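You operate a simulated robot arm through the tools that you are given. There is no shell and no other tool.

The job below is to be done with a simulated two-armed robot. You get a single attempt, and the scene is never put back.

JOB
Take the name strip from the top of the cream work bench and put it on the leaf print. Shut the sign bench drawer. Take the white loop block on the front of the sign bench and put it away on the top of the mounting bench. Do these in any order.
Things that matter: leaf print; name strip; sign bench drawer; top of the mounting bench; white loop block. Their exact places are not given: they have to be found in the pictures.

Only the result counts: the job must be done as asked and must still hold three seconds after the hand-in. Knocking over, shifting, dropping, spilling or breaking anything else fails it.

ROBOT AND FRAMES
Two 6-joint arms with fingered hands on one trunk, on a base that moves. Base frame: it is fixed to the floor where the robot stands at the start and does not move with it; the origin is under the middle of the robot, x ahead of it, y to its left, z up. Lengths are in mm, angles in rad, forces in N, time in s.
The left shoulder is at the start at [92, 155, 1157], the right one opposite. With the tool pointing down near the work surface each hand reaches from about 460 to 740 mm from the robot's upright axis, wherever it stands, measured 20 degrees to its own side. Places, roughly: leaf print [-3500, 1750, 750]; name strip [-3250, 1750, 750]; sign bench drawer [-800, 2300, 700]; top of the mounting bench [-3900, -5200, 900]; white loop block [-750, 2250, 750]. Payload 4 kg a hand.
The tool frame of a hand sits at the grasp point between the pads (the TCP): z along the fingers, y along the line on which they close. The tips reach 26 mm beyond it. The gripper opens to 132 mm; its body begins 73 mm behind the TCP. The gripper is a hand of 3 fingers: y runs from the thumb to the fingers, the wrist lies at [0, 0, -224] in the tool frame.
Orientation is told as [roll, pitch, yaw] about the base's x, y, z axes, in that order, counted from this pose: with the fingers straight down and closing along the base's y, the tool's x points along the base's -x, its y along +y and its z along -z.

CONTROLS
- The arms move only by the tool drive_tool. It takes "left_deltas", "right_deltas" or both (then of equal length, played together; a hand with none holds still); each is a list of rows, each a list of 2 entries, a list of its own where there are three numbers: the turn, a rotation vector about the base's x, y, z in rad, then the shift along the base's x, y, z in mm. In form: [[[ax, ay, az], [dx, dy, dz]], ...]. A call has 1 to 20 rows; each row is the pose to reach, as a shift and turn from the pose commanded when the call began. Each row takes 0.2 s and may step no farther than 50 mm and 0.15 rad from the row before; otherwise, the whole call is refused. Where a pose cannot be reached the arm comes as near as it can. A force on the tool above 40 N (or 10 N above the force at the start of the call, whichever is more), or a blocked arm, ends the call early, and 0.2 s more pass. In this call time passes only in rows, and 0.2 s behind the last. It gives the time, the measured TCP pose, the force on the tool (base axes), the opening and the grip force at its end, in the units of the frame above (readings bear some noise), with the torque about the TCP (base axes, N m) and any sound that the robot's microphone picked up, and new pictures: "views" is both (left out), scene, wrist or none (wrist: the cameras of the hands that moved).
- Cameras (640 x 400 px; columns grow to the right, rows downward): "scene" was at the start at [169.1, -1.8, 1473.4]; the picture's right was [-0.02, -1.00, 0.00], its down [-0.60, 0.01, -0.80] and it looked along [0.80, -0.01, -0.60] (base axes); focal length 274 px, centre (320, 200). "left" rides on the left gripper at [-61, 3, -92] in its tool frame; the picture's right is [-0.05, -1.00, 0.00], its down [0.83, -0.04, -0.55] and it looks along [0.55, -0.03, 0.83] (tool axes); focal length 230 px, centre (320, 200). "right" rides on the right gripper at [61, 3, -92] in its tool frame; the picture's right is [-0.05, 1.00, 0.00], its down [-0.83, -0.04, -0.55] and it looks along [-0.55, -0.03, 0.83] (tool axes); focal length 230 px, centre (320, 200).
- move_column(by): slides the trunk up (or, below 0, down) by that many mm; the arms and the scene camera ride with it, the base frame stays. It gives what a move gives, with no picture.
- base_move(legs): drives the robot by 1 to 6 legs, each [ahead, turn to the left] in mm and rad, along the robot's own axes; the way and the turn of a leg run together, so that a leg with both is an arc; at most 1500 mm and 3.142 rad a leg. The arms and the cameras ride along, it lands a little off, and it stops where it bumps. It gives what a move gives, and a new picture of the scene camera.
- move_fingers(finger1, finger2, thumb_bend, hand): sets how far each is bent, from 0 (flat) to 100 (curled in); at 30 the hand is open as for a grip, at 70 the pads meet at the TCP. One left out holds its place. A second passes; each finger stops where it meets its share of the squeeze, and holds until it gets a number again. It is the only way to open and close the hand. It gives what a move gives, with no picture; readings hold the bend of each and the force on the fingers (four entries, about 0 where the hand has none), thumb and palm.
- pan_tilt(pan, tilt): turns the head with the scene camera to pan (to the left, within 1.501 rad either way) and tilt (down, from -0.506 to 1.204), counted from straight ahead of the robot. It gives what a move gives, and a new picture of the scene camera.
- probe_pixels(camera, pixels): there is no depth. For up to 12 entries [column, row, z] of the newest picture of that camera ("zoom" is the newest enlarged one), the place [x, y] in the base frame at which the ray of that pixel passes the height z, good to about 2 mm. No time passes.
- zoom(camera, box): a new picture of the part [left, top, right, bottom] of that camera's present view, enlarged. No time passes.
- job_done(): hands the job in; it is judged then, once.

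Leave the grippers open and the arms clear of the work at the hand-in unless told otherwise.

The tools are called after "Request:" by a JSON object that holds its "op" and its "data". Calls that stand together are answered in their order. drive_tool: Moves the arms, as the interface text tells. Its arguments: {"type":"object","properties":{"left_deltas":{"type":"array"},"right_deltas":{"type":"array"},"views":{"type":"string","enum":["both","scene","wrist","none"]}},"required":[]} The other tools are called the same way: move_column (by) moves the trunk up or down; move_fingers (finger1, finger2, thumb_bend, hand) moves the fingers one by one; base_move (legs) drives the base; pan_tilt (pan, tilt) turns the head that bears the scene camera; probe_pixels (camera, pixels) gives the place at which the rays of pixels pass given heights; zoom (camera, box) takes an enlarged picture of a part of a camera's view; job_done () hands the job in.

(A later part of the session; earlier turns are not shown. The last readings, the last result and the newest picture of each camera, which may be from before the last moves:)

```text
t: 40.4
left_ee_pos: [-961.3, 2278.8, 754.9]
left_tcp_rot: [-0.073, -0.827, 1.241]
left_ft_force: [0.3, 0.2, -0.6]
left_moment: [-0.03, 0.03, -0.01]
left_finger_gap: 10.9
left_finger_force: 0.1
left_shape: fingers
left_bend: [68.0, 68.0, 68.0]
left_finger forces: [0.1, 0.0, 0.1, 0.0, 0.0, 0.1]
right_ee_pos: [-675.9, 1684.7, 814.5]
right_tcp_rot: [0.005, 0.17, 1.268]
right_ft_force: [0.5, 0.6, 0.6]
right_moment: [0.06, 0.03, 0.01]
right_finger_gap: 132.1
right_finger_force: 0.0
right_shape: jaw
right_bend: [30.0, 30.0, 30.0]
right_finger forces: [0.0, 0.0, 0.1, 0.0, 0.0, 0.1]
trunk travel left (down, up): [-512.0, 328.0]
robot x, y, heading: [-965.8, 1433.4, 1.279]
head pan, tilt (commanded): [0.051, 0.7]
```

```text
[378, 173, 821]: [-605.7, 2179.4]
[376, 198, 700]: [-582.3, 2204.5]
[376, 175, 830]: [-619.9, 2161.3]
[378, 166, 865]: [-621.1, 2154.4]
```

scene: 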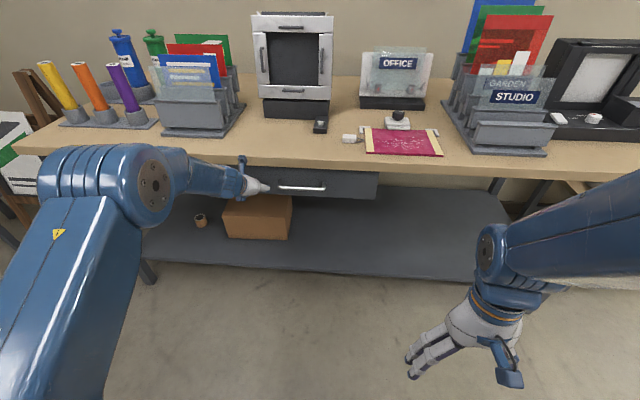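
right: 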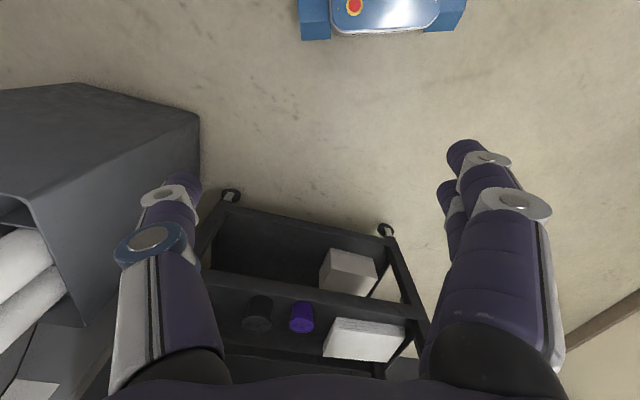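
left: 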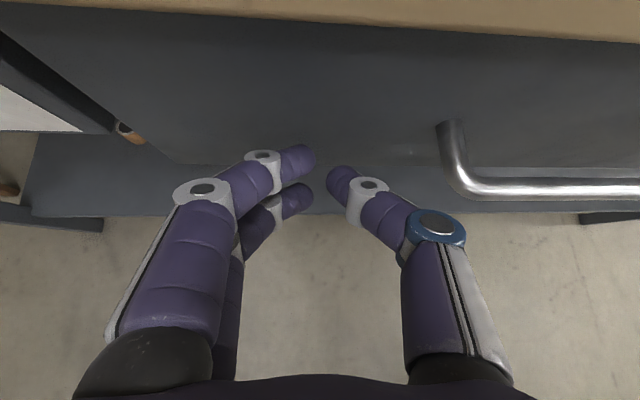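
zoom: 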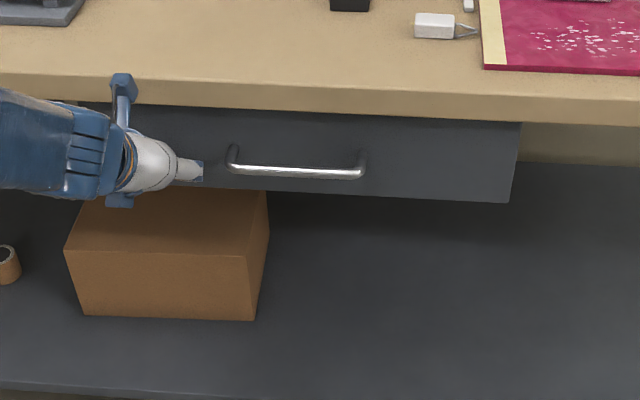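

The face is now recessed a little beneath the bench top, but no end-stop force has been felt yet. I push on in 8 mm steps until it resists.

Request:
{"op": "drive_tool", "data": {"left_deltas": [[[0, 0, 0], [2.5, 7.6, 0]], [[0, 0, 0], [5, 15.2, 0]], [[0, 0, 0], [7.5, 22.8, 0]], [[0, 0, 0], [10, 30.4, 0]], [[0, 0, 0], [12.5, 38, 0]]], "views": "both"}}

Request:
{"op": "zoom", "data": {"camera": "scene", "box": [200, 130, 420, 267]}}

```text
t: 41.3
left_ee_pos: [-956.1, 2293.6, 764.3]
left_tcp_rot: [-0.072, -0.83, 1.245]
left_ft_force: [-2.3, -4.9, 1.4]
left_moment: [0.02, 0.02, 0.09]
left_finger_gap: 9.3
left_finger_force: 2.4
left_shape: fingers
left_bend: [70.0, 68.0, 68.0]
left_finger forces: [4.9, 0.0, 0.0, 0.0, 0.0, 0.0]
right_ee_pos: [-681.9, 1659.4, 805.8]
right_tcp_rot: [0.005, 0.212, 1.269]
right_ft_force: [-0.7, 0.1, 0.6]
right_moment: [0.02, 0.03, -0.03]
right_finger_gap: 131.8
right_finger_force: 0.2
right_shape: jaw
right_bend: [30.0, 30.0, 30.0]
right_finger forces: [0.0, 0.0, 0.0, 0.1, 0.1, 0.0]
trunk travel left (down, up): [-512.0, 328.0]
robot x, y, heading: [-968.1, 1435.5, 1.279]
head pan, tilt (commanded): [0.051, 0.7]
stopped in row 4 (left hand): the force on the tool passed its limit at 43 N (the readings are from after the stop); the commanded pose is now the measured one
```

scene: 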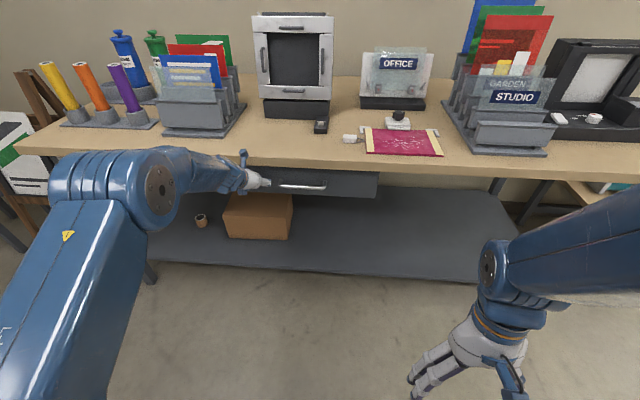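
left: 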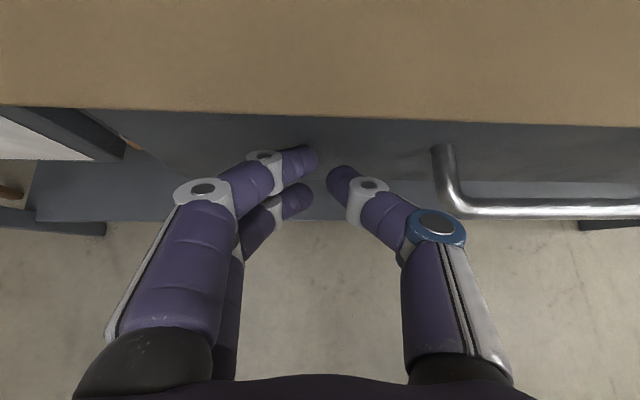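

```text
2.91 times, centred on (310, 198) of scene
```

zoom: 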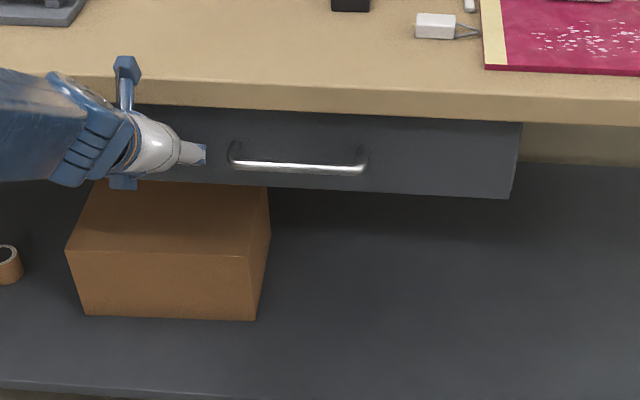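

Force peaked at 43 N and the drawer looks shut, but the hand's camera stub may have touched the bench edge instead. I retreat ~100 mm, and tilt the hand flatter so that I can check with a cleaner push.

Request:
{"op": "drive_tool", "data": {"left_deltas": [[[0, 0, 0], [-9, -28, 0]], [[0, 0, 0], [-19, -57, 0]], [[0, 0, 0], [-30, -95, -5]], [[0.118, -0.035, 0], [-30, -95, -15]], [[0.236, -0.07, 0], [-30, -95, -25]], [[0.354, -0.106, 0], [-30, -95, -35]]], "views": "both"}}

Request:
{"op": "zoom", "data": {"camera": "scene", "box": [200, 130, 420, 267]}}

```text
t: 42.7
left_ee_pos: [-996.9, 2196.0, 725.5]
left_tcp_rot: [-0.053, -1.201, 1.215]
left_ft_force: [-0.6, 0.4, -1.0]
left_moment: [0.03, -0.01, 0.0]
left_finger_gap: 10.6
left_finger_force: 0.1
left_shape: fingers
left_bend: [68.0, 68.0, 68.0]
left_finger forces: [0.0, 0.0, 0.0, 0.1, 0.0, 0.0]
left hand out of reach, approached as far as the arm can: row 6
right_ee_pos: [-683.3, 1660.4, 806.2]
right_tcp_rot: [0.003, 0.213, 1.268]
right_ft_force: [-0.3, 0.7, -0.5]
right_moment: [0.0, 0.02, -0.02]
right_finger_gap: 132.2
right_finger_force: 0.1
right_shape: jaw
right_bend: [30.0, 30.0, 30.0]
right_finger forces: [0.0, 0.0, 0.0, 0.1, 0.0, 0.0]
trunk travel left (down, up): [-512.0, 328.0]
robot x, y, heading: [-968.3, 1436.8, 1.277]
head pan, tilt (commanded): [0.051, 0.7]
```

scene: 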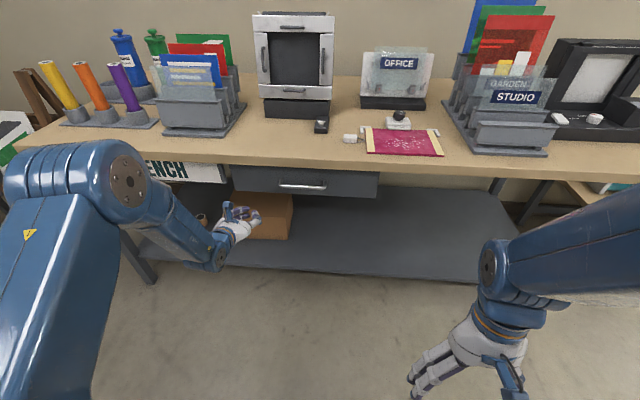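
left: 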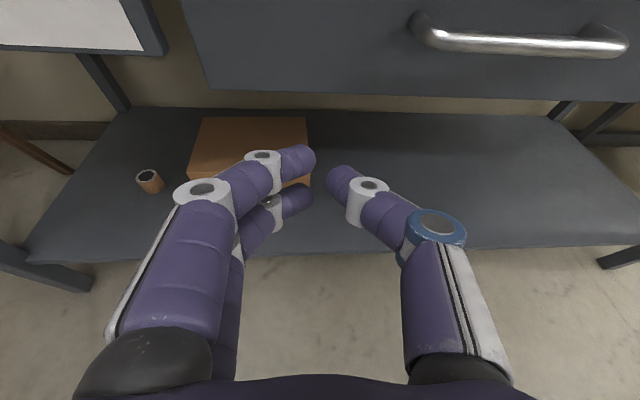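

```text
2.91 times, centred on (310, 198) of scene
```

zoom: 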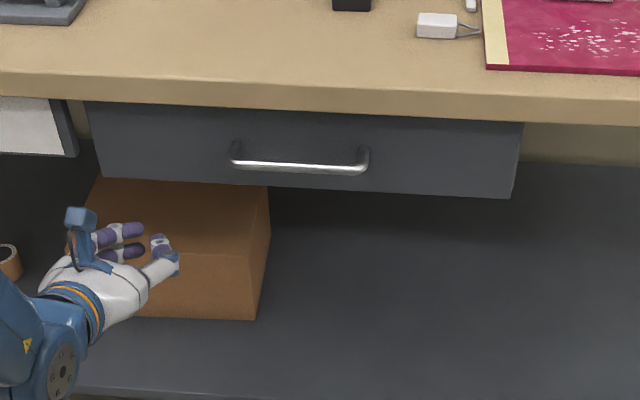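

The hand is now flat and clear of the bench edge. I push the face again slowly, at z≈740, to feel the true end stop.

Request:
{"op": "drive_tool", "data": {"left_deltas": [[[0, 0, 0], [9, 28, 10]], [[0, 0, 0], [19, 57, 15]], [[0, 0, 0], [24, 73, 15]], [[0, 0, 0], [27, 81, 15]], [[0, 0, 0], [28.5, 87, 15]], [[0, 0, 0], [30, 92, 15]], [[0, 0, 0], [31.5, 97, 15]], [[0, 0, 0], [33, 102, 15]], [[0, 0, 0], [35, 107, 15]], [[0, 0, 0], [37, 112, 15]], [[0, 0, 0], [39, 118, 15]], [[0, 0, 0], [41, 124, 15]]], "views": "both"}}

Request:
{"op": "zoom", "data": {"camera": "scene", "box": [200, 130, 420, 267]}}

```text
t: 44.8
left_ee_pos: [-964.0, 2290.8, 752.6]
left_tcp_rot: [-0.028, -1.209, 1.202]
left_ft_force: [0.3, 0.6, -0.9]
left_moment: [0.0, -0.02, -0.02]
left_finger_gap: 10.7
left_finger_force: 0.0
left_shape: fingers
left_bend: [68.0, 68.0, 68.0]
left_finger forces: [0.0, 0.1, 0.0, 0.1, 0.0, 0.1]
right_ee_pos: [-687.2, 1635.5, 799.1]
right_tcp_rot: [0.006, 0.257, 1.268]
right_ft_force: [-0.1, -0.7, 0.1]
right_moment: [0.01, 0.04, 0.04]
right_finger_gap: 131.9
right_finger_force: 0.0
right_shape: jaw
right_bend: [30.0, 30.0, 30.0]
right_finger forces: [0.0, 0.0, 0.0, 0.1, 0.0, 0.1]
trunk travel left (down, up): [-512.0, 328.0]
robot x, y, heading: [-970.1, 1435.2, 1.283]
head pan, tilt (commanded): [0.051, 0.7]
stopped in row 10 (left hand): the force on the tool passed its limit at 44 N (the readings are from after the stop); the commanded pose is now the measured one
```

scene: 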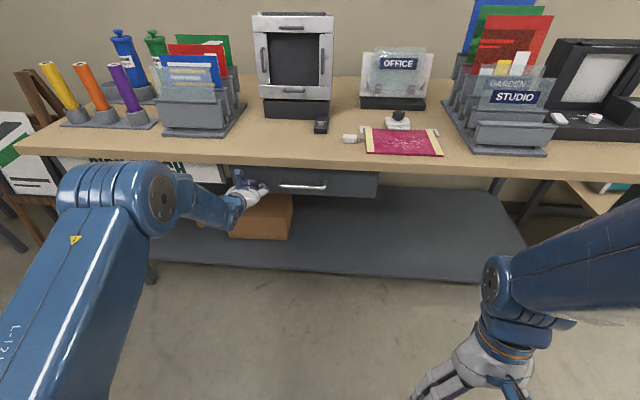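
left: 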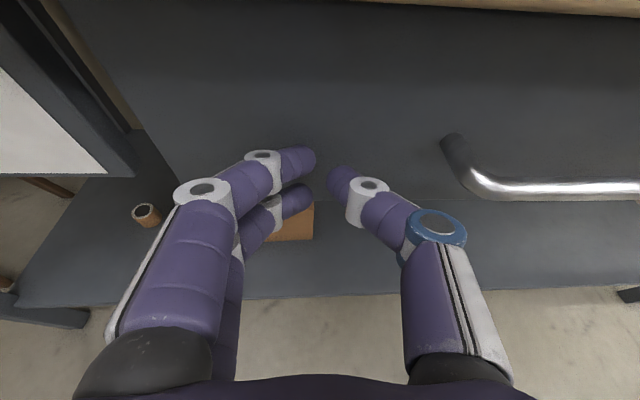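

```text
2.91 times, centred on (310, 198) of scene
```

zoom: 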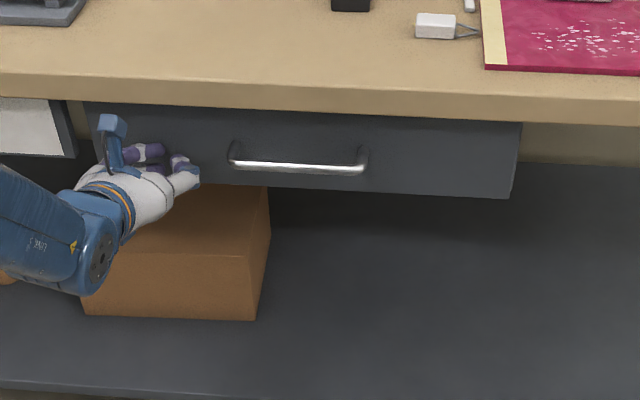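

The push met 44 N again with no movement of the face: the drawer is shut. I withdraw the left hand straight back.

Request:
{"op": "drive_tool", "data": {"left_deltas": [[[0, 0, 0], [-9, -28, -5]], [[0, 0, 0], [-22, -66, -8]], [[0, 0, 0], [-36, -110, -8]], [[-0.12, 0.035, 0], [-40, -120, -8]], [[-0.24, 0.07, 0], [-40, -120, 0]], [[-0.36, 0.106, 0], [-40, -120, 10]]], "views": "both"}}

Request:
{"op": "zoom", "data": {"camera": "scene", "box": [200, 130, 420, 267]}}

```text
t: 46.2
left_ee_pos: [-1006.6, 2171.1, 761.0]
left_tcp_rot: [-0.074, -0.831, 1.243]
left_ft_force: [-0.3, 0.7, -0.2]
left_moment: [-0.02, -0.02, 0.0]
left_finger_gap: 10.7
left_finger_force: 0.0
left_shape: fingers
left_bend: [68.0, 68.0, 68.0]
left_finger forces: [0.0, 0.0, 0.1, 0.2, 0.0, 0.0]
left hand out of reach, approached as far as the arm can: row 3
right_ee_pos: [-687.8, 1638.0, 798.5]
right_tcp_rot: [0.003, 0.255, 1.267]
right_ft_force: [0.1, -0.4, 0.6]
right_moment: [-0.01, 0.04, 0.01]
right_finger_gap: 131.9
right_finger_force: 0.2
right_shape: jaw
right_bend: [30.0, 30.0, 30.0]
right_finger forces: [0.0, 0.1, 0.1, 0.0, 0.0, 0.0]
trunk travel left (down, up): [-512.0, 328.0]
robot x, y, heading: [-965.1, 1436.4, 1.28]
head pan, tilt (commanded): [0.051, 0.7]
```

scene: 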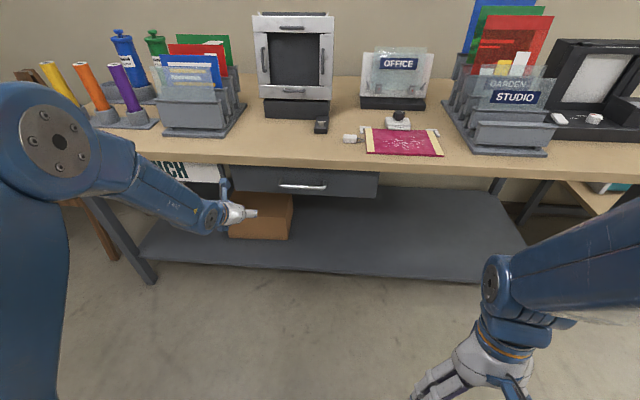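
left: 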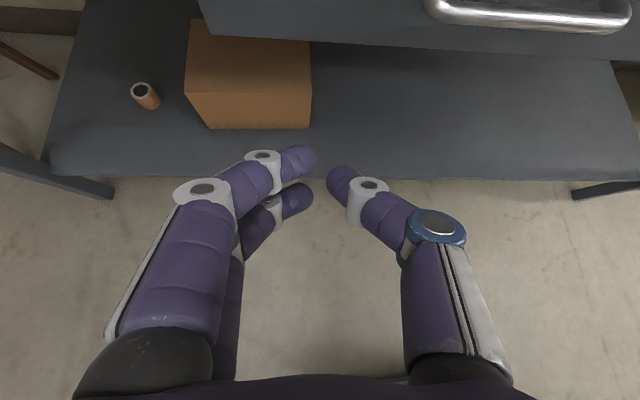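

```text
2.91 times, centred on (310, 198) of scene
```

zoom: 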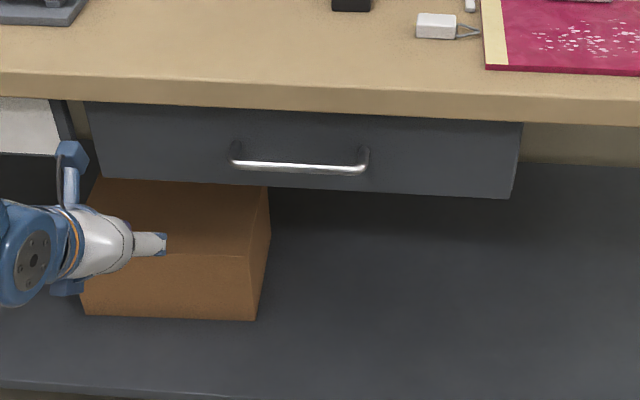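

The drawer remains shut after withdrawal. I back the base off 150 mm, raise the trunk by 180 mm again, and reopen the left hand.

Request:
{"op": "base_move", "data": {"legs": [[-150, 0]]}}

Request:
{"op": "move_column", "data": {"by": 180}}

Request:
{"op": "move_fingers", "data": {"hand": "left", "finger1": 30, "finger2": 30, "thumb_bend": 30}}

```text
t: 47.6
left_ee_pos: [-1046.5, 2030.5, 762.1]
left_tcp_rot: [-0.075, -0.832, 1.241]
left_ft_force: [0.1, 0.2, 0.3]
left_moment: [0.03, -0.01, 0.02]
left_finger_gap: 10.5
left_finger_force: 0.0
left_shape: fingers
left_bend: [68.0, 68.0, 68.0]
left_finger forces: [0.0, 0.0, 0.0, 0.1, 0.0, 0.0]
right_ee_pos: [-730.2, 1495.7, 798.3]
right_tcp_rot: [0.003, 0.255, 1.266]
right_ft_force: [0.5, -0.5, -0.9]
right_moment: [0.0, 0.03, 0.05]
right_finger_gap: 132.1
right_finger_force: 0.2
right_shape: jaw
right_bend: [30.0, 30.0, 30.0]
right_finger forces: [0.1, 0.0, 0.0, 0.1, 0.0, 0.0]
trunk travel left (down, up): [-512.0, 328.0]
robot x, y, heading: [-1009.4, 1293.6, 1.278]
head pan, tilt (commanded): [0.051, 0.7]
```

scene: 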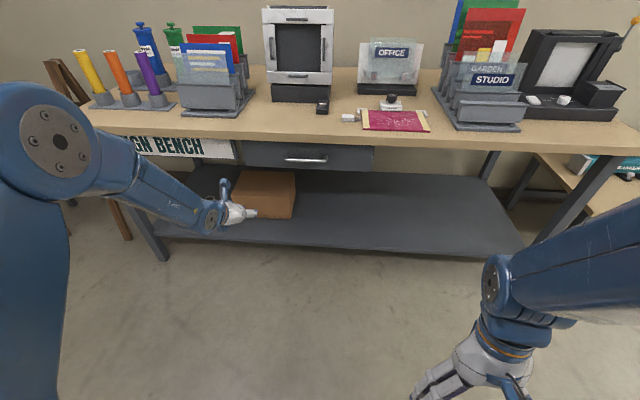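

```text
t: 49.6
left_ee_pos: [-1050.2, 2018.9, 954.4]
left_tcp_rot: [-0.071, -0.85, 1.238]
left_ft_force: [-1.0, 0.4, 0.7]
left_moment: [-0.02, 0.0, -0.01]
left_finger_gap: 10.4
left_finger_force: 0.1
left_shape: fingers
left_bend: [68.0, 68.0, 68.0]
left_finger forces: [0.0, 0.0, 0.1, 0.0, 0.1, 0.1]
right_ee_pos: [-730.2, 1494.4, 977.3]
right_tcp_rot: [0.006, 0.255, 1.277]
right_ft_force: [-0.9, 0.4, -0.3]
right_moment: [0.01, -0.02, -0.01]
right_finger_gap: 131.8
right_finger_force: 0.1
right_shape: jaw
right_bend: [30.0, 30.0, 30.0]
right_finger forces: [0.0, 0.1, 0.1, 0.0, 0.0, 0.0]
trunk travel left (down, up): [-692.0, 148.0]
robot x, y, heading: [-1009.4, 1295.1, 1.28]
head pan, tilt (commanded): [0.051, 0.7]
```

```text
t: 50.6
left_ee_pos: [-1050.5, 2019.6, 953.7]
left_tcp_rot: [-0.071, -0.85, 1.239]
left_ft_force: [-0.3, 0.4, -0.2]
left_moment: [0.01, 0.0, 0.02]
left_finger_gap: 133.9
left_finger_force: 0.0
left_shape: fingers
left_bend: [30.0, 30.0, 30.0]
left_finger forces: [0.0, 0.0, 0.0, 0.0, 0.0, 0.0]
right_ee_pos: [-730.5, 1496.1, 976.6]
right_tcp_rot: [0.005, 0.254, 1.277]
right_ft_force: [-0.5, -0.4, 0.6]
right_moment: [-0.03, 0.02, 0.02]
right_finger_gap: 132.1
right_finger_force: 0.0
right_shape: jaw
right_bend: [30.0, 30.0, 30.0]
right_finger forces: [0.0, 0.1, 0.2, 0.1, 0.1, 0.1]
trunk travel left (down, up): [-692.0, 148.0]
robot x, y, heading: [-1013.3, 1294.9, 1.283]
head pan, tilt (commanded): [0.051, 0.7]
```

I bring the left hand back up to a tucked fingers-down pose (about 520 ahead, 190 left, z 1150).

Request:
{"op": "drive_tool", "data": {"left_deltas": [[[-0.116, 0.035, 0], [0, -15, 35]], [[-0.233, 0.07, 0], [0, -30, 70]], [[-0.349, 0.105, 0], [1, -55, 105]], [[-0.465, 0.139, 0], [2, -85, 135]], [[-0.582, 0.174, 0], [3, -115, 160]], [[-0.698, 0.209, 0], [4, -145, 180]], [[-0.814, 0.244, 0], [4, -172, 196]]], "views": "scene"}}

```text
t: 52.2
left_ee_pos: [-1046.5, 1845.4, 1148.6]
left_tcp_rot: [-0.102, 0.0, 1.256]
left_ft_force: [0.0, -0.3, -0.6]
left_moment: [0.0, -0.04, -0.01]
left_finger_gap: 134.5
left_finger_force: 0.0
left_shape: fingers
left_bend: [30.0, 30.0, 30.0]
left_finger forces: [0.0, 0.1, 0.0, 0.1, 0.0, 0.0]
left hand out of reach, approached as far as the arm can: row 1, 2
right_ee_pos: [-730.3, 1494.9, 977.2]
right_tcp_rot: [0.005, 0.255, 1.273]
right_ft_force: [0.3, -0.6, 0.4]
right_moment: [0.0, -0.01, 0.0]
right_finger_gap: 131.9
right_finger_force: 0.1
right_shape: jaw
right_bend: [30.0, 30.0, 30.0]
right_finger forces: [0.0, 0.1, 0.0, 0.1, 0.1, 0.0]
trunk travel left (down, up): [-692.0, 148.0]
robot x, y, heading: [-1011.5, 1295.7, 1.277]
head pan, tilt (commanded): [0.051, 0.7]
```

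scene: 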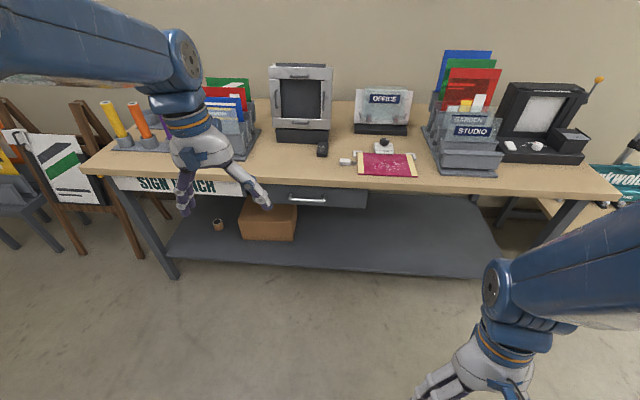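

I now drive forward ~430 mm and turn slightly left so that the white block lies ~640 mm away, ~17° to the right, within the right hand's reach.

Request:
{"op": "base_move", "data": {"legs": [[430, 0], [0, 0.22]]}}

Request:
{"op": "pan_tilt", "data": {"pan": -0.25, "tilt": 0.85}}

Request:
{"op": "zoom", "data": {"camera": "scene", "box": [240, 100, 440, 225]}}

```text
t: 55.7
left_ee_pos: [-1040.3, 2246.4, 1148.7]
left_tcp_rot: [-0.103, -0.001, 1.474]
left_ft_force: [0.7, -0.2, 0.1]
left_moment: [0.01, 0.0, 0.02]
left_finger_gap: 134.3
left_finger_force: 0.0
left_shape: fingers
left_bend: [30.0, 30.0, 30.0]
left_finger forces: [0.0, 0.1, 0.0, 0.0, 0.0, 0.0]
right_ee_pos: [-653.6, 1973.1, 976.8]
right_tcp_rot: [0.005, 0.26, 1.489]
right_ft_force: [0.4, 0.3, 0.3]
right_moment: [0.01, 0.02, 0.02]
right_finger_gap: 132.4
right_finger_force: 0.1
right_shape: jaw
right_bend: [30.0, 30.0, 30.0]
right_finger forces: [0.1, 0.1, 0.0, 0.0, 0.0, 0.0]
trunk travel left (down, up): [-692.0, 148.0]
robot x, y, heading: [-885.4, 1716.6, 1.501]
head pan, tilt (commanded): [0.051, 0.7]
```

scene: 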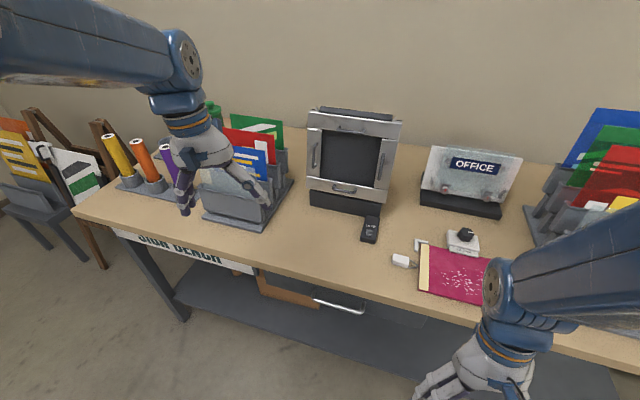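

```text
t: 56.5
left_ee_pos: [-1042.0, 2224.6, 1157.5]
left_tcp_rot: [-0.104, -0.022, 1.473]
left_ft_force: [0.0, -0.8, 0.1]
left_moment: [0.02, 0.05, 0.01]
left_finger_gap: 134.5
left_finger_force: 0.1
left_shape: fingers
left_bend: [30.0, 30.0, 30.0]
left_finger forces: [0.1, 0.0, 0.0, 0.1, 0.0, 0.0]
right_ee_pos: [-654.3, 1973.5, 976.6]
right_tcp_rot: [0.007, 0.244, 1.499]
right_ft_force: [-0.2, 0.9, 0.2]
right_moment: [-0.02, 0.03, 0.03]
right_finger_gap: 131.8
right_finger_force: 0.1
right_shape: jaw
right_bend: [30.0, 30.0, 30.0]
right_finger forces: [0.0, 0.0, 0.1, 0.1, 0.0, 0.1]
trunk travel left (down, up): [-692.0, 148.0]
robot x, y, heading: [-880.3, 1714.8, 1.505]
head pan, tilt (commanded): [-0.25, 0.85]
```

scene: 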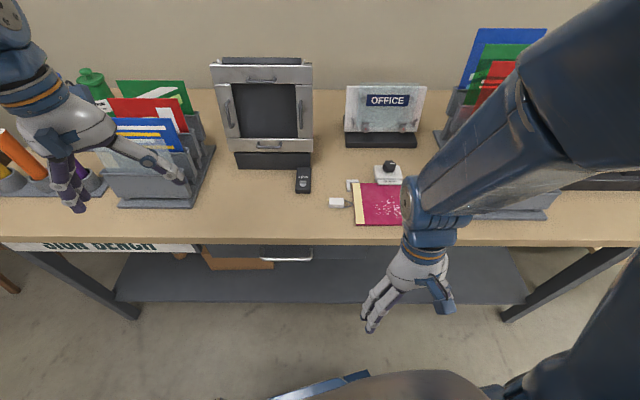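

```text
3.20 times, centred on (340, 162) of scene
```

zoom: 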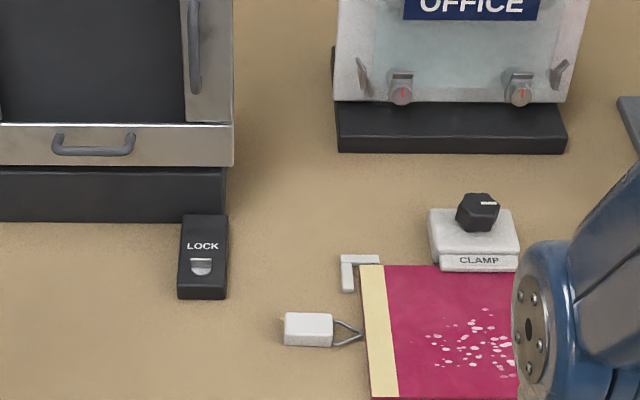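

The view is now square to the bench. The block's centre is at scene pixel (336,203); I probe it at several heights along with the bench front edge.

Request:
{"op": "probe_pixels", "data": {"camera": "scene", "pixels": [[336.3, 202.6, 800], [336.3, 202.6, 850], [336.3, 202.6, 870], [336.3, 202.6, 900], [336.3, 206.5, 860], [329, 206.5, 860], [343.5, 206.5, 860], [320, 237, 860]]}}

Request:
{"op": "zoom", "data": {"camera": "right", "box": [0, 0, 640, 400]}}

```text
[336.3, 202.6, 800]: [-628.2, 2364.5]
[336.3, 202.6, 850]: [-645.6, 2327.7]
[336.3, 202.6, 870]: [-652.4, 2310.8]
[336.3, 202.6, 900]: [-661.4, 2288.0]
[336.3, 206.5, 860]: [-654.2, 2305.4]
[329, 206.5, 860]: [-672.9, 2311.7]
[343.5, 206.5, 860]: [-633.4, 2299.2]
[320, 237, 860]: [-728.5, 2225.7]
```

```text
1.00 times, centred on (320, 200) of right (not enlarged: the box is as wide or as high as the picture)
```

zoom: 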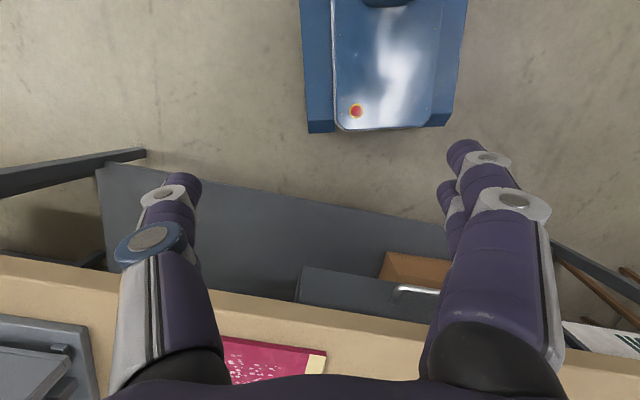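

Triangulating gives the block centre about (−653, 2312, 868), bench top ≈857, block ≈43×25×19 mm with the loop on its right end. I'll grip it front-to-back. First I bring the right hand forward and level it, high above the bench edge.

Request:
{"op": "drive_tool", "data": {"right_deltas": [[[0.049, -0.0035, 0], [-1, 39, 15]], [[0.097, -0.007, 0], [-2, 79, 28]], [[0.146, -0.0105, 0], [-4, 118, 38]], [[0.195, -0.014, 0], [-5, 158, 43]], [[0.243, -0.0175, 0], [-6, 197, 43]]], "views": "both"}}

```text
t: 57.7
left_ee_pos: [-1042.3, 2227.5, 1155.7]
left_tcp_rot: [-0.103, -0.019, 1.472]
left_ft_force: [0.0, 1.0, 0.6]
left_moment: [0.01, -0.02, 0.01]
left_finger_gap: 134.5
left_finger_force: 0.1
left_shape: fingers
left_bend: [30.0, 30.0, 30.0]
left_finger forces: [0.0, 0.1, 0.0, 0.1, 0.0, 0.0]
right_ee_pos: [-661.5, 2154.9, 1021.2]
right_tcp_rot: [0.008, -0.001, 1.489]
right_ft_force: [0.3, 0.2, -0.2]
right_moment: [0.02, 0.04, -0.04]
right_finger_gap: 132.3
right_finger_force: 0.0
right_shape: jaw
right_bend: [30.0, 30.0, 30.0]
right_finger forces: [0.0, 0.0, 0.0, 0.0, 0.0, 0.1]
right hand out of reach, approached as far as the arm can: row 1, 2
trunk travel left (down, up): [-692.0, 148.0]
robot x, y, heading: [-883.4, 1715.9, 1.502]
head pan, tilt (commanded): [-0.25, 0.85]
```

scene: 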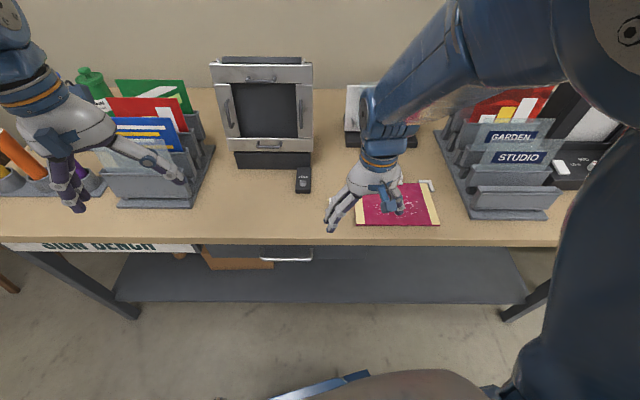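
right: 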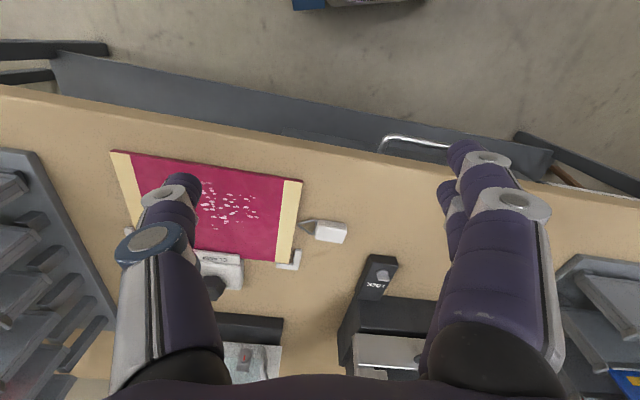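

The right wrist camera shows the block and its loop clearly at (325,232). I rotate the right hand +1.32 rad about the vertical so that it will close front-to-back across the block.

Request:
{"op": "drive_tool", "data": {"right_deltas": [[[0, 0, 0.14], [0, 3, 0]], [[0, 0, 0.28], [0, 6, 0]], [[0, 0, 0.42], [0, 10, 0]], [[0, 0, 0.56], [0, 15, 0]], [[0, 0, 0.7], [0, 20, 0]], [[0, 0, 0.84], [0, 25, 0]], [[0, 0, 0.98], [0, 30, 0]], [[0, 0, 1.11], [0, 35, 0]], [[0, 0, 1.22], [0, 40, 0]], [[0, 0, 1.332], [0, 45, 0]]], "views": "both"}}

```text
t: 59.9
left_ee_pos: [-1041.8, 2225.8, 1157.0]
left_tcp_rot: [-0.104, -0.018, 1.472]
left_ft_force: [-0.8, 0.7, 0.8]
left_moment: [0.0, -0.01, 0.03]
left_finger_gap: 134.3
left_finger_force: 0.1
left_shape: fingers
left_bend: [30.0, 30.0, 30.0]
left_finger forces: [0.0, 0.1, 0.0, 0.1, 0.0, 0.0]
right_ee_pos: [-659.7, 2198.3, 1025.1]
right_tcp_rot: [0.011, -0.001, 2.822]
right_ft_force: [-0.2, -0.8, -0.6]
right_moment: [0.01, -0.03, -0.02]
right_finger_gap: 132.3
right_finger_force: 0.0
right_shape: jaw
right_bend: [30.0, 30.0, 30.0]
right_finger forces: [0.0, 0.1, 0.1, 0.0, 0.0, 0.0]
trunk travel left (down, up): [-692.0, 148.0]
robot x, y, heading: [-883.7, 1714.4, 1.498]
head pan, tilt (commanded): [-0.25, 0.85]
```

scene: 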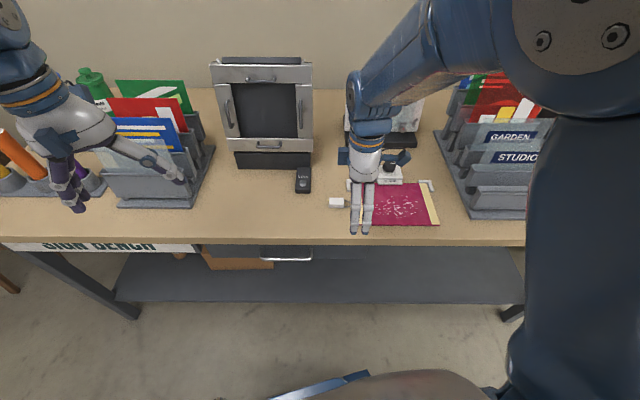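
right: 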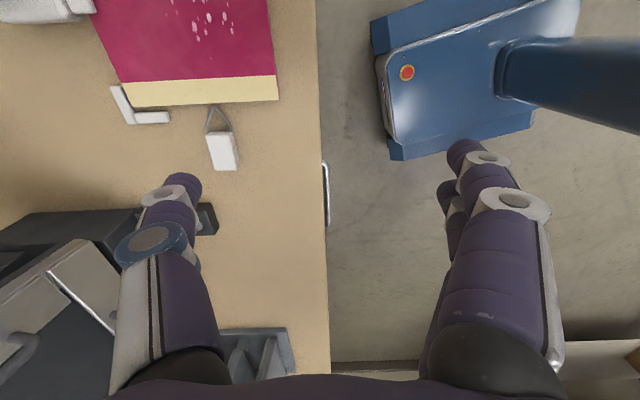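

The hand turned as planned. I use the right wrist camera to pin the block: zoom and probe its corners.

Request:
{"op": "zoom", "data": {"camera": "right", "box": [160, 80, 288, 160]}}

Request:
{"op": "zoom", "data": {"camera": "right", "box": [160, 90, 288, 170]}}

Request:
{"op": "probe_pixels", "data": {"camera": "right", "pixels": [[222, 150, 876], [222, 150, 868], [207, 133, 876], [232, 131, 876], [237, 160, 876], [213, 163, 876], [320, 300, 857]]}}

```text
5.00 times, centred on (224, 120) of right
```

zoom: 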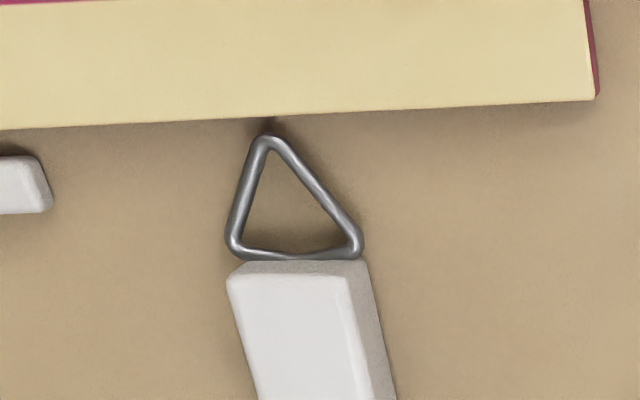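

```text
5.00 times, centred on (224, 130) of right
```

zoom: 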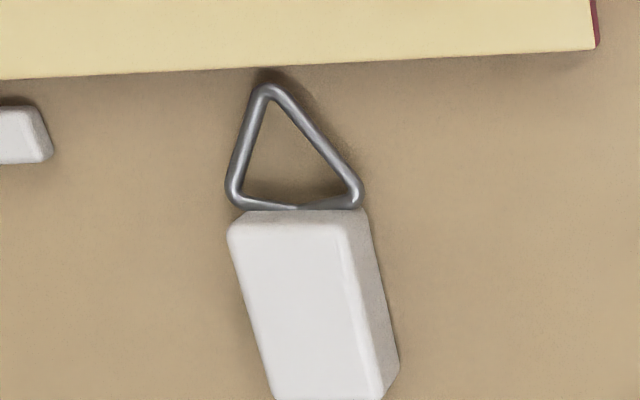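

```text
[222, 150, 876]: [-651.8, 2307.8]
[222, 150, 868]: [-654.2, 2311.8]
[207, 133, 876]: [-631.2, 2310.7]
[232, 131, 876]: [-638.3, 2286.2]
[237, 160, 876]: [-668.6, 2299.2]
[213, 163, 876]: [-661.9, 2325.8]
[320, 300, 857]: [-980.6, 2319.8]
```

The wrist camera agrees with the scene camera: block about (−652, 2308). I zoom on the whole block to get its exact axis.

Request:
{"op": "zoom", "data": {"camera": "right", "box": [172, 105, 272, 185]}}

```text
5.00 times, centred on (222, 145) of right
```

zoom: 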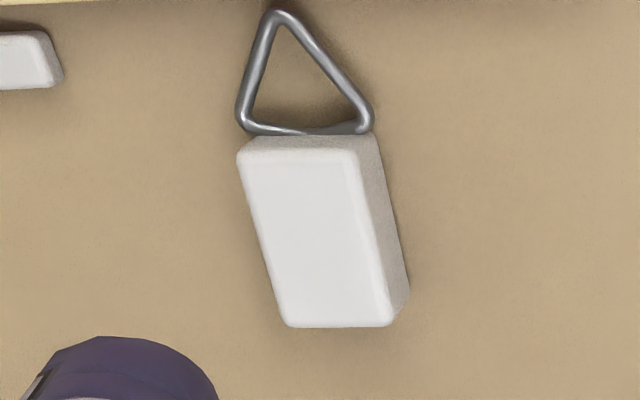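

Request:
{"op": "probe_pixels", "data": {"camera": "zoom", "pixels": [[240, 155, 876], [357, 150, 876], [392, 325, 876], [285, 325, 876], [373, 140, 857], [408, 290, 857], [275, 15, 865], [316, 238, 876]]}}

```text
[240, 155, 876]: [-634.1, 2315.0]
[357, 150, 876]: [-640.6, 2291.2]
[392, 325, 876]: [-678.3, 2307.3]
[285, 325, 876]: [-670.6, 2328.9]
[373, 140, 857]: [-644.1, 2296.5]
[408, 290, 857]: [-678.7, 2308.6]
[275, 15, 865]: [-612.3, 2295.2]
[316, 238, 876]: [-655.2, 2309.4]
```

The block's top centre is (−656, 2311), aligned with the bench. I pre-shape the right fingers to a ~70 mm gap, then move over the block at safe height.

Request:
{"op": "move_fingers", "data": {"hand": "right", "finger1": 50, "finger2": 50, "thumb_bend": 50}}

Request:
{"op": "drive_tool", "data": {"right_deltas": [[[0, 0, 0], [1, 38, -5]], [[0, 0, 0], [2, 76, -10]], [[0, 0, 0], [3, 113, -20]], [[0, 0, 0], [3, 113, -40]]], "views": "both"}}

```text
t: 60.9
left_ee_pos: [-1042.2, 2226.6, 1157.4]
left_tcp_rot: [-0.104, -0.02, 1.473]
left_ft_force: [0.4, 0.0, 0.2]
left_moment: [0.0, 0.0, 0.04]
left_finger_gap: 134.3
left_finger_force: 0.0
left_shape: fingers
left_bend: [30.0, 30.0, 30.0]
left_finger forces: [0.0, 0.0, 0.0, 0.0, 0.1, 0.1]
right_ee_pos: [-660.4, 2197.3, 1024.8]
right_tcp_rot: [0.009, -0.005, 2.819]
right_ft_force: [0.0, 0.1, 0.5]
right_moment: [-0.01, -0.01, 0.03]
right_finger_gap: 68.3
right_finger_force: 0.1
right_shape: fingers
right_bend: [50.0, 50.0, 50.0]
right_finger forces: [0.0, 0.0, 0.0, 0.0, 0.1, 0.0]
trunk travel left (down, up): [-692.0, 148.0]
robot x, y, heading: [-883.5, 1714.5, 1.501]
head pan, tilt (commanded): [-0.25, 0.85]
```

```text
t: 61.9
left_ee_pos: [-1042.2, 2224.4, 1157.6]
left_tcp_rot: [-0.103, -0.019, 1.473]
left_ft_force: [-0.2, 0.2, -0.2]
left_moment: [-0.04, -0.01, -0.01]
left_finger_gap: 134.6
left_finger_force: 0.1
left_shape: fingers
left_bend: [30.0, 30.0, 30.0]
left_finger forces: [0.0, 0.0, 0.0, 0.0, 0.0, 0.0]
right_ee_pos: [-659.1, 2310.4, 983.2]
right_tcp_rot: [0.008, -0.001, 2.821]
right_ft_force: [-0.3, 0.1, -0.3]
right_moment: [0.01, 0.02, 0.01]
right_finger_gap: 68.1
right_finger_force: 0.1
right_shape: fingers
right_bend: [50.0, 50.0, 50.0]
right_finger forces: [0.0, 0.0, 0.0, 0.0, 0.0, 0.0]
trunk travel left (down, up): [-692.0, 148.0]
robot x, y, heading: [-881.3, 1715.5, 1.503]
head pan, tilt (commanded): [-0.25, 0.85]
```

scene: 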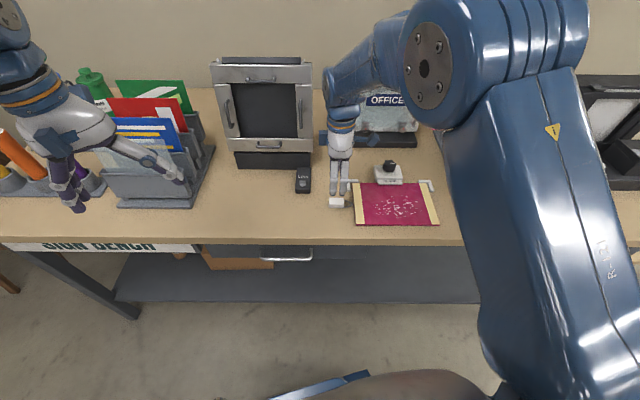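
right: 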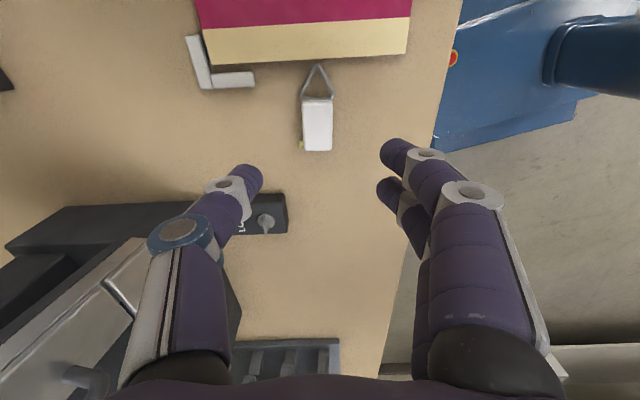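

The block at (317,125) is centred between thumb and fingers. I re-measure it from this closer view.

Request:
{"op": "zoom", "data": {"camera": "right", "box": [256, 55, 384, 165]}}

Request:
{"op": "probe_pixels", "data": {"camera": "right", "pixels": [[317, 125, 875], [303, 100, 875], [332, 98, 875], [332, 151, 875], [304, 152, 875], [317, 66, 865]]}}

```text
3.64 times, centred on (320, 110) of right
```

zoom: 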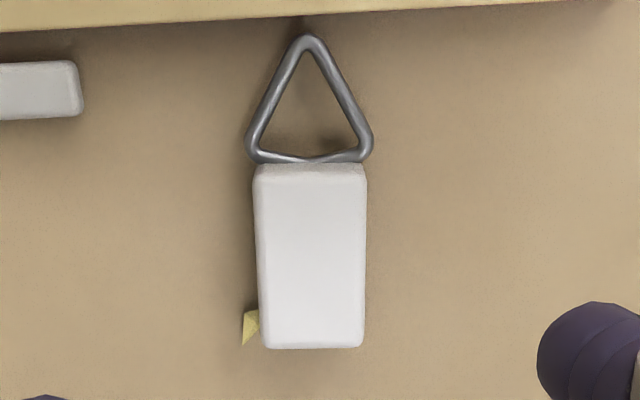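

```text
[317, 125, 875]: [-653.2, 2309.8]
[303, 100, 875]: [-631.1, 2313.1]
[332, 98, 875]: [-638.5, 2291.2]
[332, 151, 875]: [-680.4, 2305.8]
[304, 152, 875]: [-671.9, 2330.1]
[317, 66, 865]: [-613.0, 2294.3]
```

The block is centred at (−655, 2310); the hand is right above it. I lower to TCP z≈895.

Request:
{"op": "drive_tool", "data": {"right_deltas": [[[0, 0, 0], [3, 0, -30]], [[0, 0, 0], [3, 0, -60]], [[0, 0, 0], [3, 0, -78]], [[0, 0, 0], [3, 0, -88]]], "views": "both"}}

Request:
{"op": "zoom", "data": {"camera": "right", "box": [200, 55, 440, 205]}}

Request:
{"op": "zoom", "data": {"camera": "scene", "box": [290, 150, 390, 215]}}

```text
t: 62.9
left_ee_pos: [-1041.1, 2227.5, 1156.5]
left_tcp_rot: [-0.103, -0.019, 1.473]
left_ft_force: [-1.1, 0.4, -0.7]
left_moment: [0.01, -0.02, -0.01]
left_finger_gap: 134.6
left_finger_force: 0.0
left_shape: fingers
left_bend: [30.0, 30.0, 30.0]
left_finger forces: [0.0, 0.0, 0.0, 0.1, 0.0, 0.0]
right_ee_pos: [-655.5, 2312.5, 896.0]
right_tcp_rot: [0.01, -0.001, 2.821]
right_ft_force: [-0.6, 0.2, 0.7]
right_moment: [-0.01, 0.0, 0.01]
right_finger_gap: 68.5
right_finger_force: 0.0
right_shape: fingers
right_bend: [50.0, 50.0, 50.0]
right_finger forces: [0.0, 0.0, 0.1, 0.0, 0.0, 0.0]
trunk travel left (down, up): [-692.0, 148.0]
robot x, y, heading: [-878.4, 1713.6, 1.502]
head pan, tilt (commanded): [-0.25, 0.85]
```

scene: 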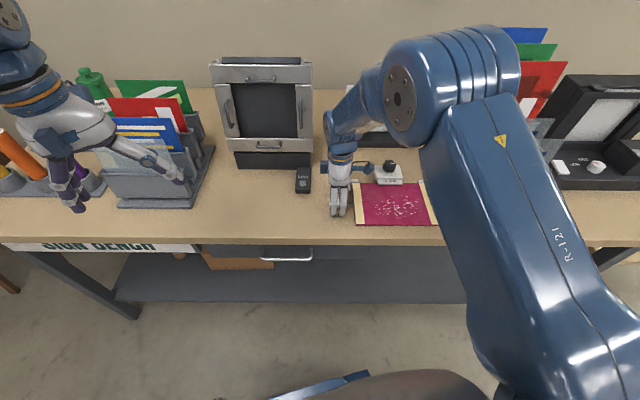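
right: 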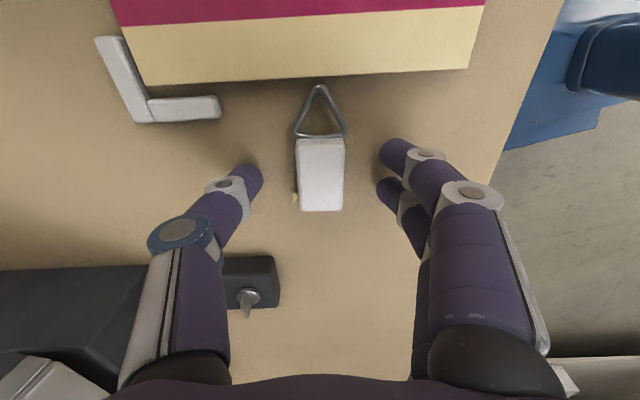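

```text
2.67 times, centred on (320, 130) of right
```

zoom: 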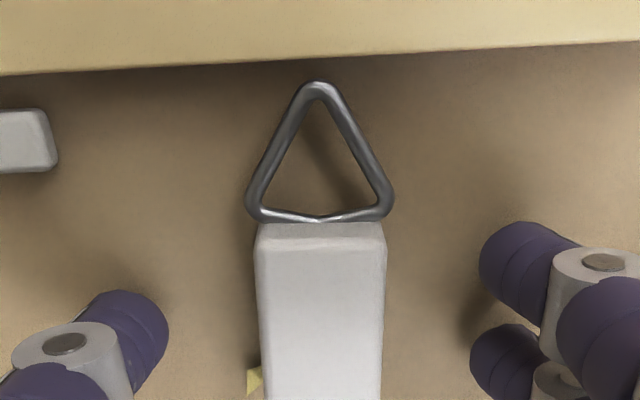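

```text
6.15 times, centred on (340, 182) of scene
```

zoom: 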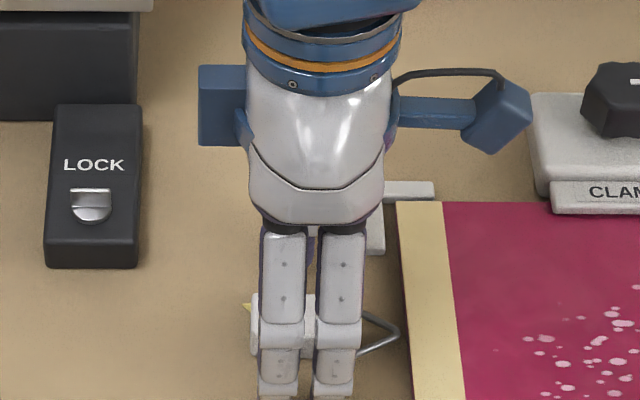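

Both fingers straddle the near side and the thumb the far side. I go down in 3 mm steps, watching the force.

Request:
{"op": "drive_tool", "data": {"right_deltas": [[[0, 0, 0], [0, -1, -3]], [[0, 0, 0], [0, -2, -6]], [[0, 0, 0], [0, -2, -8]]], "views": "wrist"}}

```text
t: 63.7
left_ee_pos: [-1043.1, 2221.9, 1158.6]
left_tcp_rot: [-0.104, -0.021, 1.474]
left_ft_force: [0.3, 0.3, -0.7]
left_moment: [0.0, 0.02, 0.02]
left_finger_gap: 134.4
left_finger_force: 0.1
left_shape: fingers
left_bend: [30.0, 30.0, 30.0]
left_finger forces: [0.1, 0.0, 0.0, 0.0, 0.1, 0.0]
right_ee_pos: [-655.1, 2308.2, 894.1]
right_tcp_rot: [0.001, -0.003, 2.82]
right_ft_force: [-2.4, 1.8, 23.5]
right_moment: [0.1, 0.04, 0.05]
right_finger_gap: 68.6
right_finger_force: 12.1
right_shape: fingers
right_bend: [51.0, 50.0, 50.0]
right_finger forces: [7.3, 5.3, 0.1, 0.1, 12.1, 0.0]
trunk travel left (down, up): [-692.0, 148.0]
robot x, y, heading: [-882.6, 1718.2, 1.501]
head pan, tilt (commanded): [-0.25, 0.85]
```

right: 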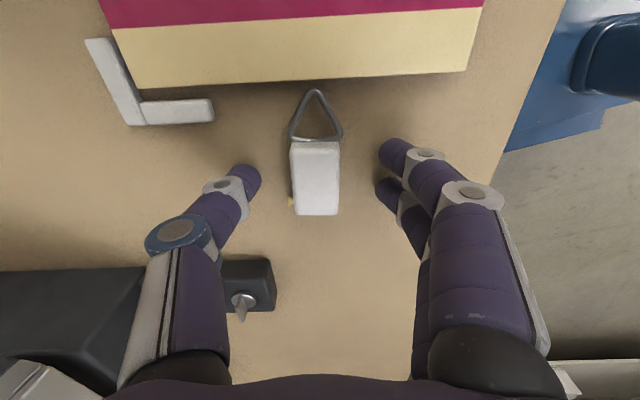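

The fingertips touched the bench (23 N at TCP z 894). I raise ~6 mm to relieve it, then close partially so the tips come in beside the block.

Request:
{"op": "drive_tool", "data": {"right_deltas": [[[0, 0, 0], [0, 2, 4]], [[0, 0, 0], [0, 2, 8]]], "views": "none"}}

Request:
{"op": "move_fingers", "data": {"hand": "right", "finger1": 58, "finger2": 58, "thumb_bend": 58}}

Request:
{"op": "zoom", "data": {"camera": "right", "box": [200, 55, 440, 265]}}

```text
t: 64.3
left_ee_pos: [-1040.8, 2226.6, 1156.7]
left_tcp_rot: [-0.104, -0.02, 1.474]
left_ft_force: [0.6, 0.4, -0.2]
left_moment: [-0.01, 0.02, 0.01]
left_finger_gap: 134.4
left_finger_force: 0.0
left_shape: fingers
left_bend: [30.0, 30.0, 30.0]
left_finger forces: [0.1, 0.0, 0.0, 0.1, 0.1, 0.1]
right_ee_pos: [-653.7, 2309.4, 894.5]
right_tcp_rot: [0.014, -0.003, 2.821]
right_ft_force: [-0.2, -0.1, -0.3]
right_moment: [-0.02, 0.0, 0.01]
right_finger_gap: 67.7
right_finger_force: 0.2
right_shape: fingers
right_bend: [50.0, 50.0, 50.0]
right_finger forces: [0.1, 0.1, 0.0, 0.0, 0.0, 0.1]
trunk travel left (down, up): [-692.0, 148.0]
robot x, y, heading: [-882.3, 1712.3, 1.498]
head pan, tilt (commanded): [-0.25, 0.85]
```

```text
t: 65.3
left_ee_pos: [-1042.7, 2225.2, 1157.4]
left_tcp_rot: [-0.104, -0.019, 1.474]
left_ft_force: [-0.3, -0.1, 0.4]
left_moment: [0.02, 0.01, 0.01]
left_finger_gap: 134.4
left_finger_force: 0.0
left_shape: fingers
left_bend: [30.0, 30.0, 30.0]
left_finger forces: [0.0, 0.0, 0.0, 0.0, 0.0, 0.1]
right_ee_pos: [-654.0, 2310.7, 895.4]
right_tcp_rot: [0.009, 0.0, 2.822]
right_ft_force: [0.3, 0.4, -0.8]
right_moment: [-0.02, -0.01, 0.0]
right_finger_gap: 45.4
right_finger_force: 0.1
right_shape: fingers
right_bend: [57.0, 57.0, 57.0]
right_finger forces: [0.1, 0.0, 0.0, 0.0, 0.0, 0.2]
trunk travel left (down, up): [-692.0, 148.0]
robot x, y, heading: [-883.0, 1713.6, 1.502]
head pan, tilt (commanded): [-0.25, 0.85]
```

```text
1.90 times, centred on (320, 160) of right
```

zoom: 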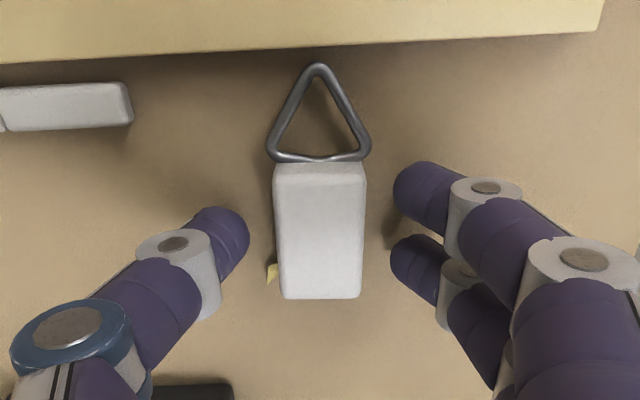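

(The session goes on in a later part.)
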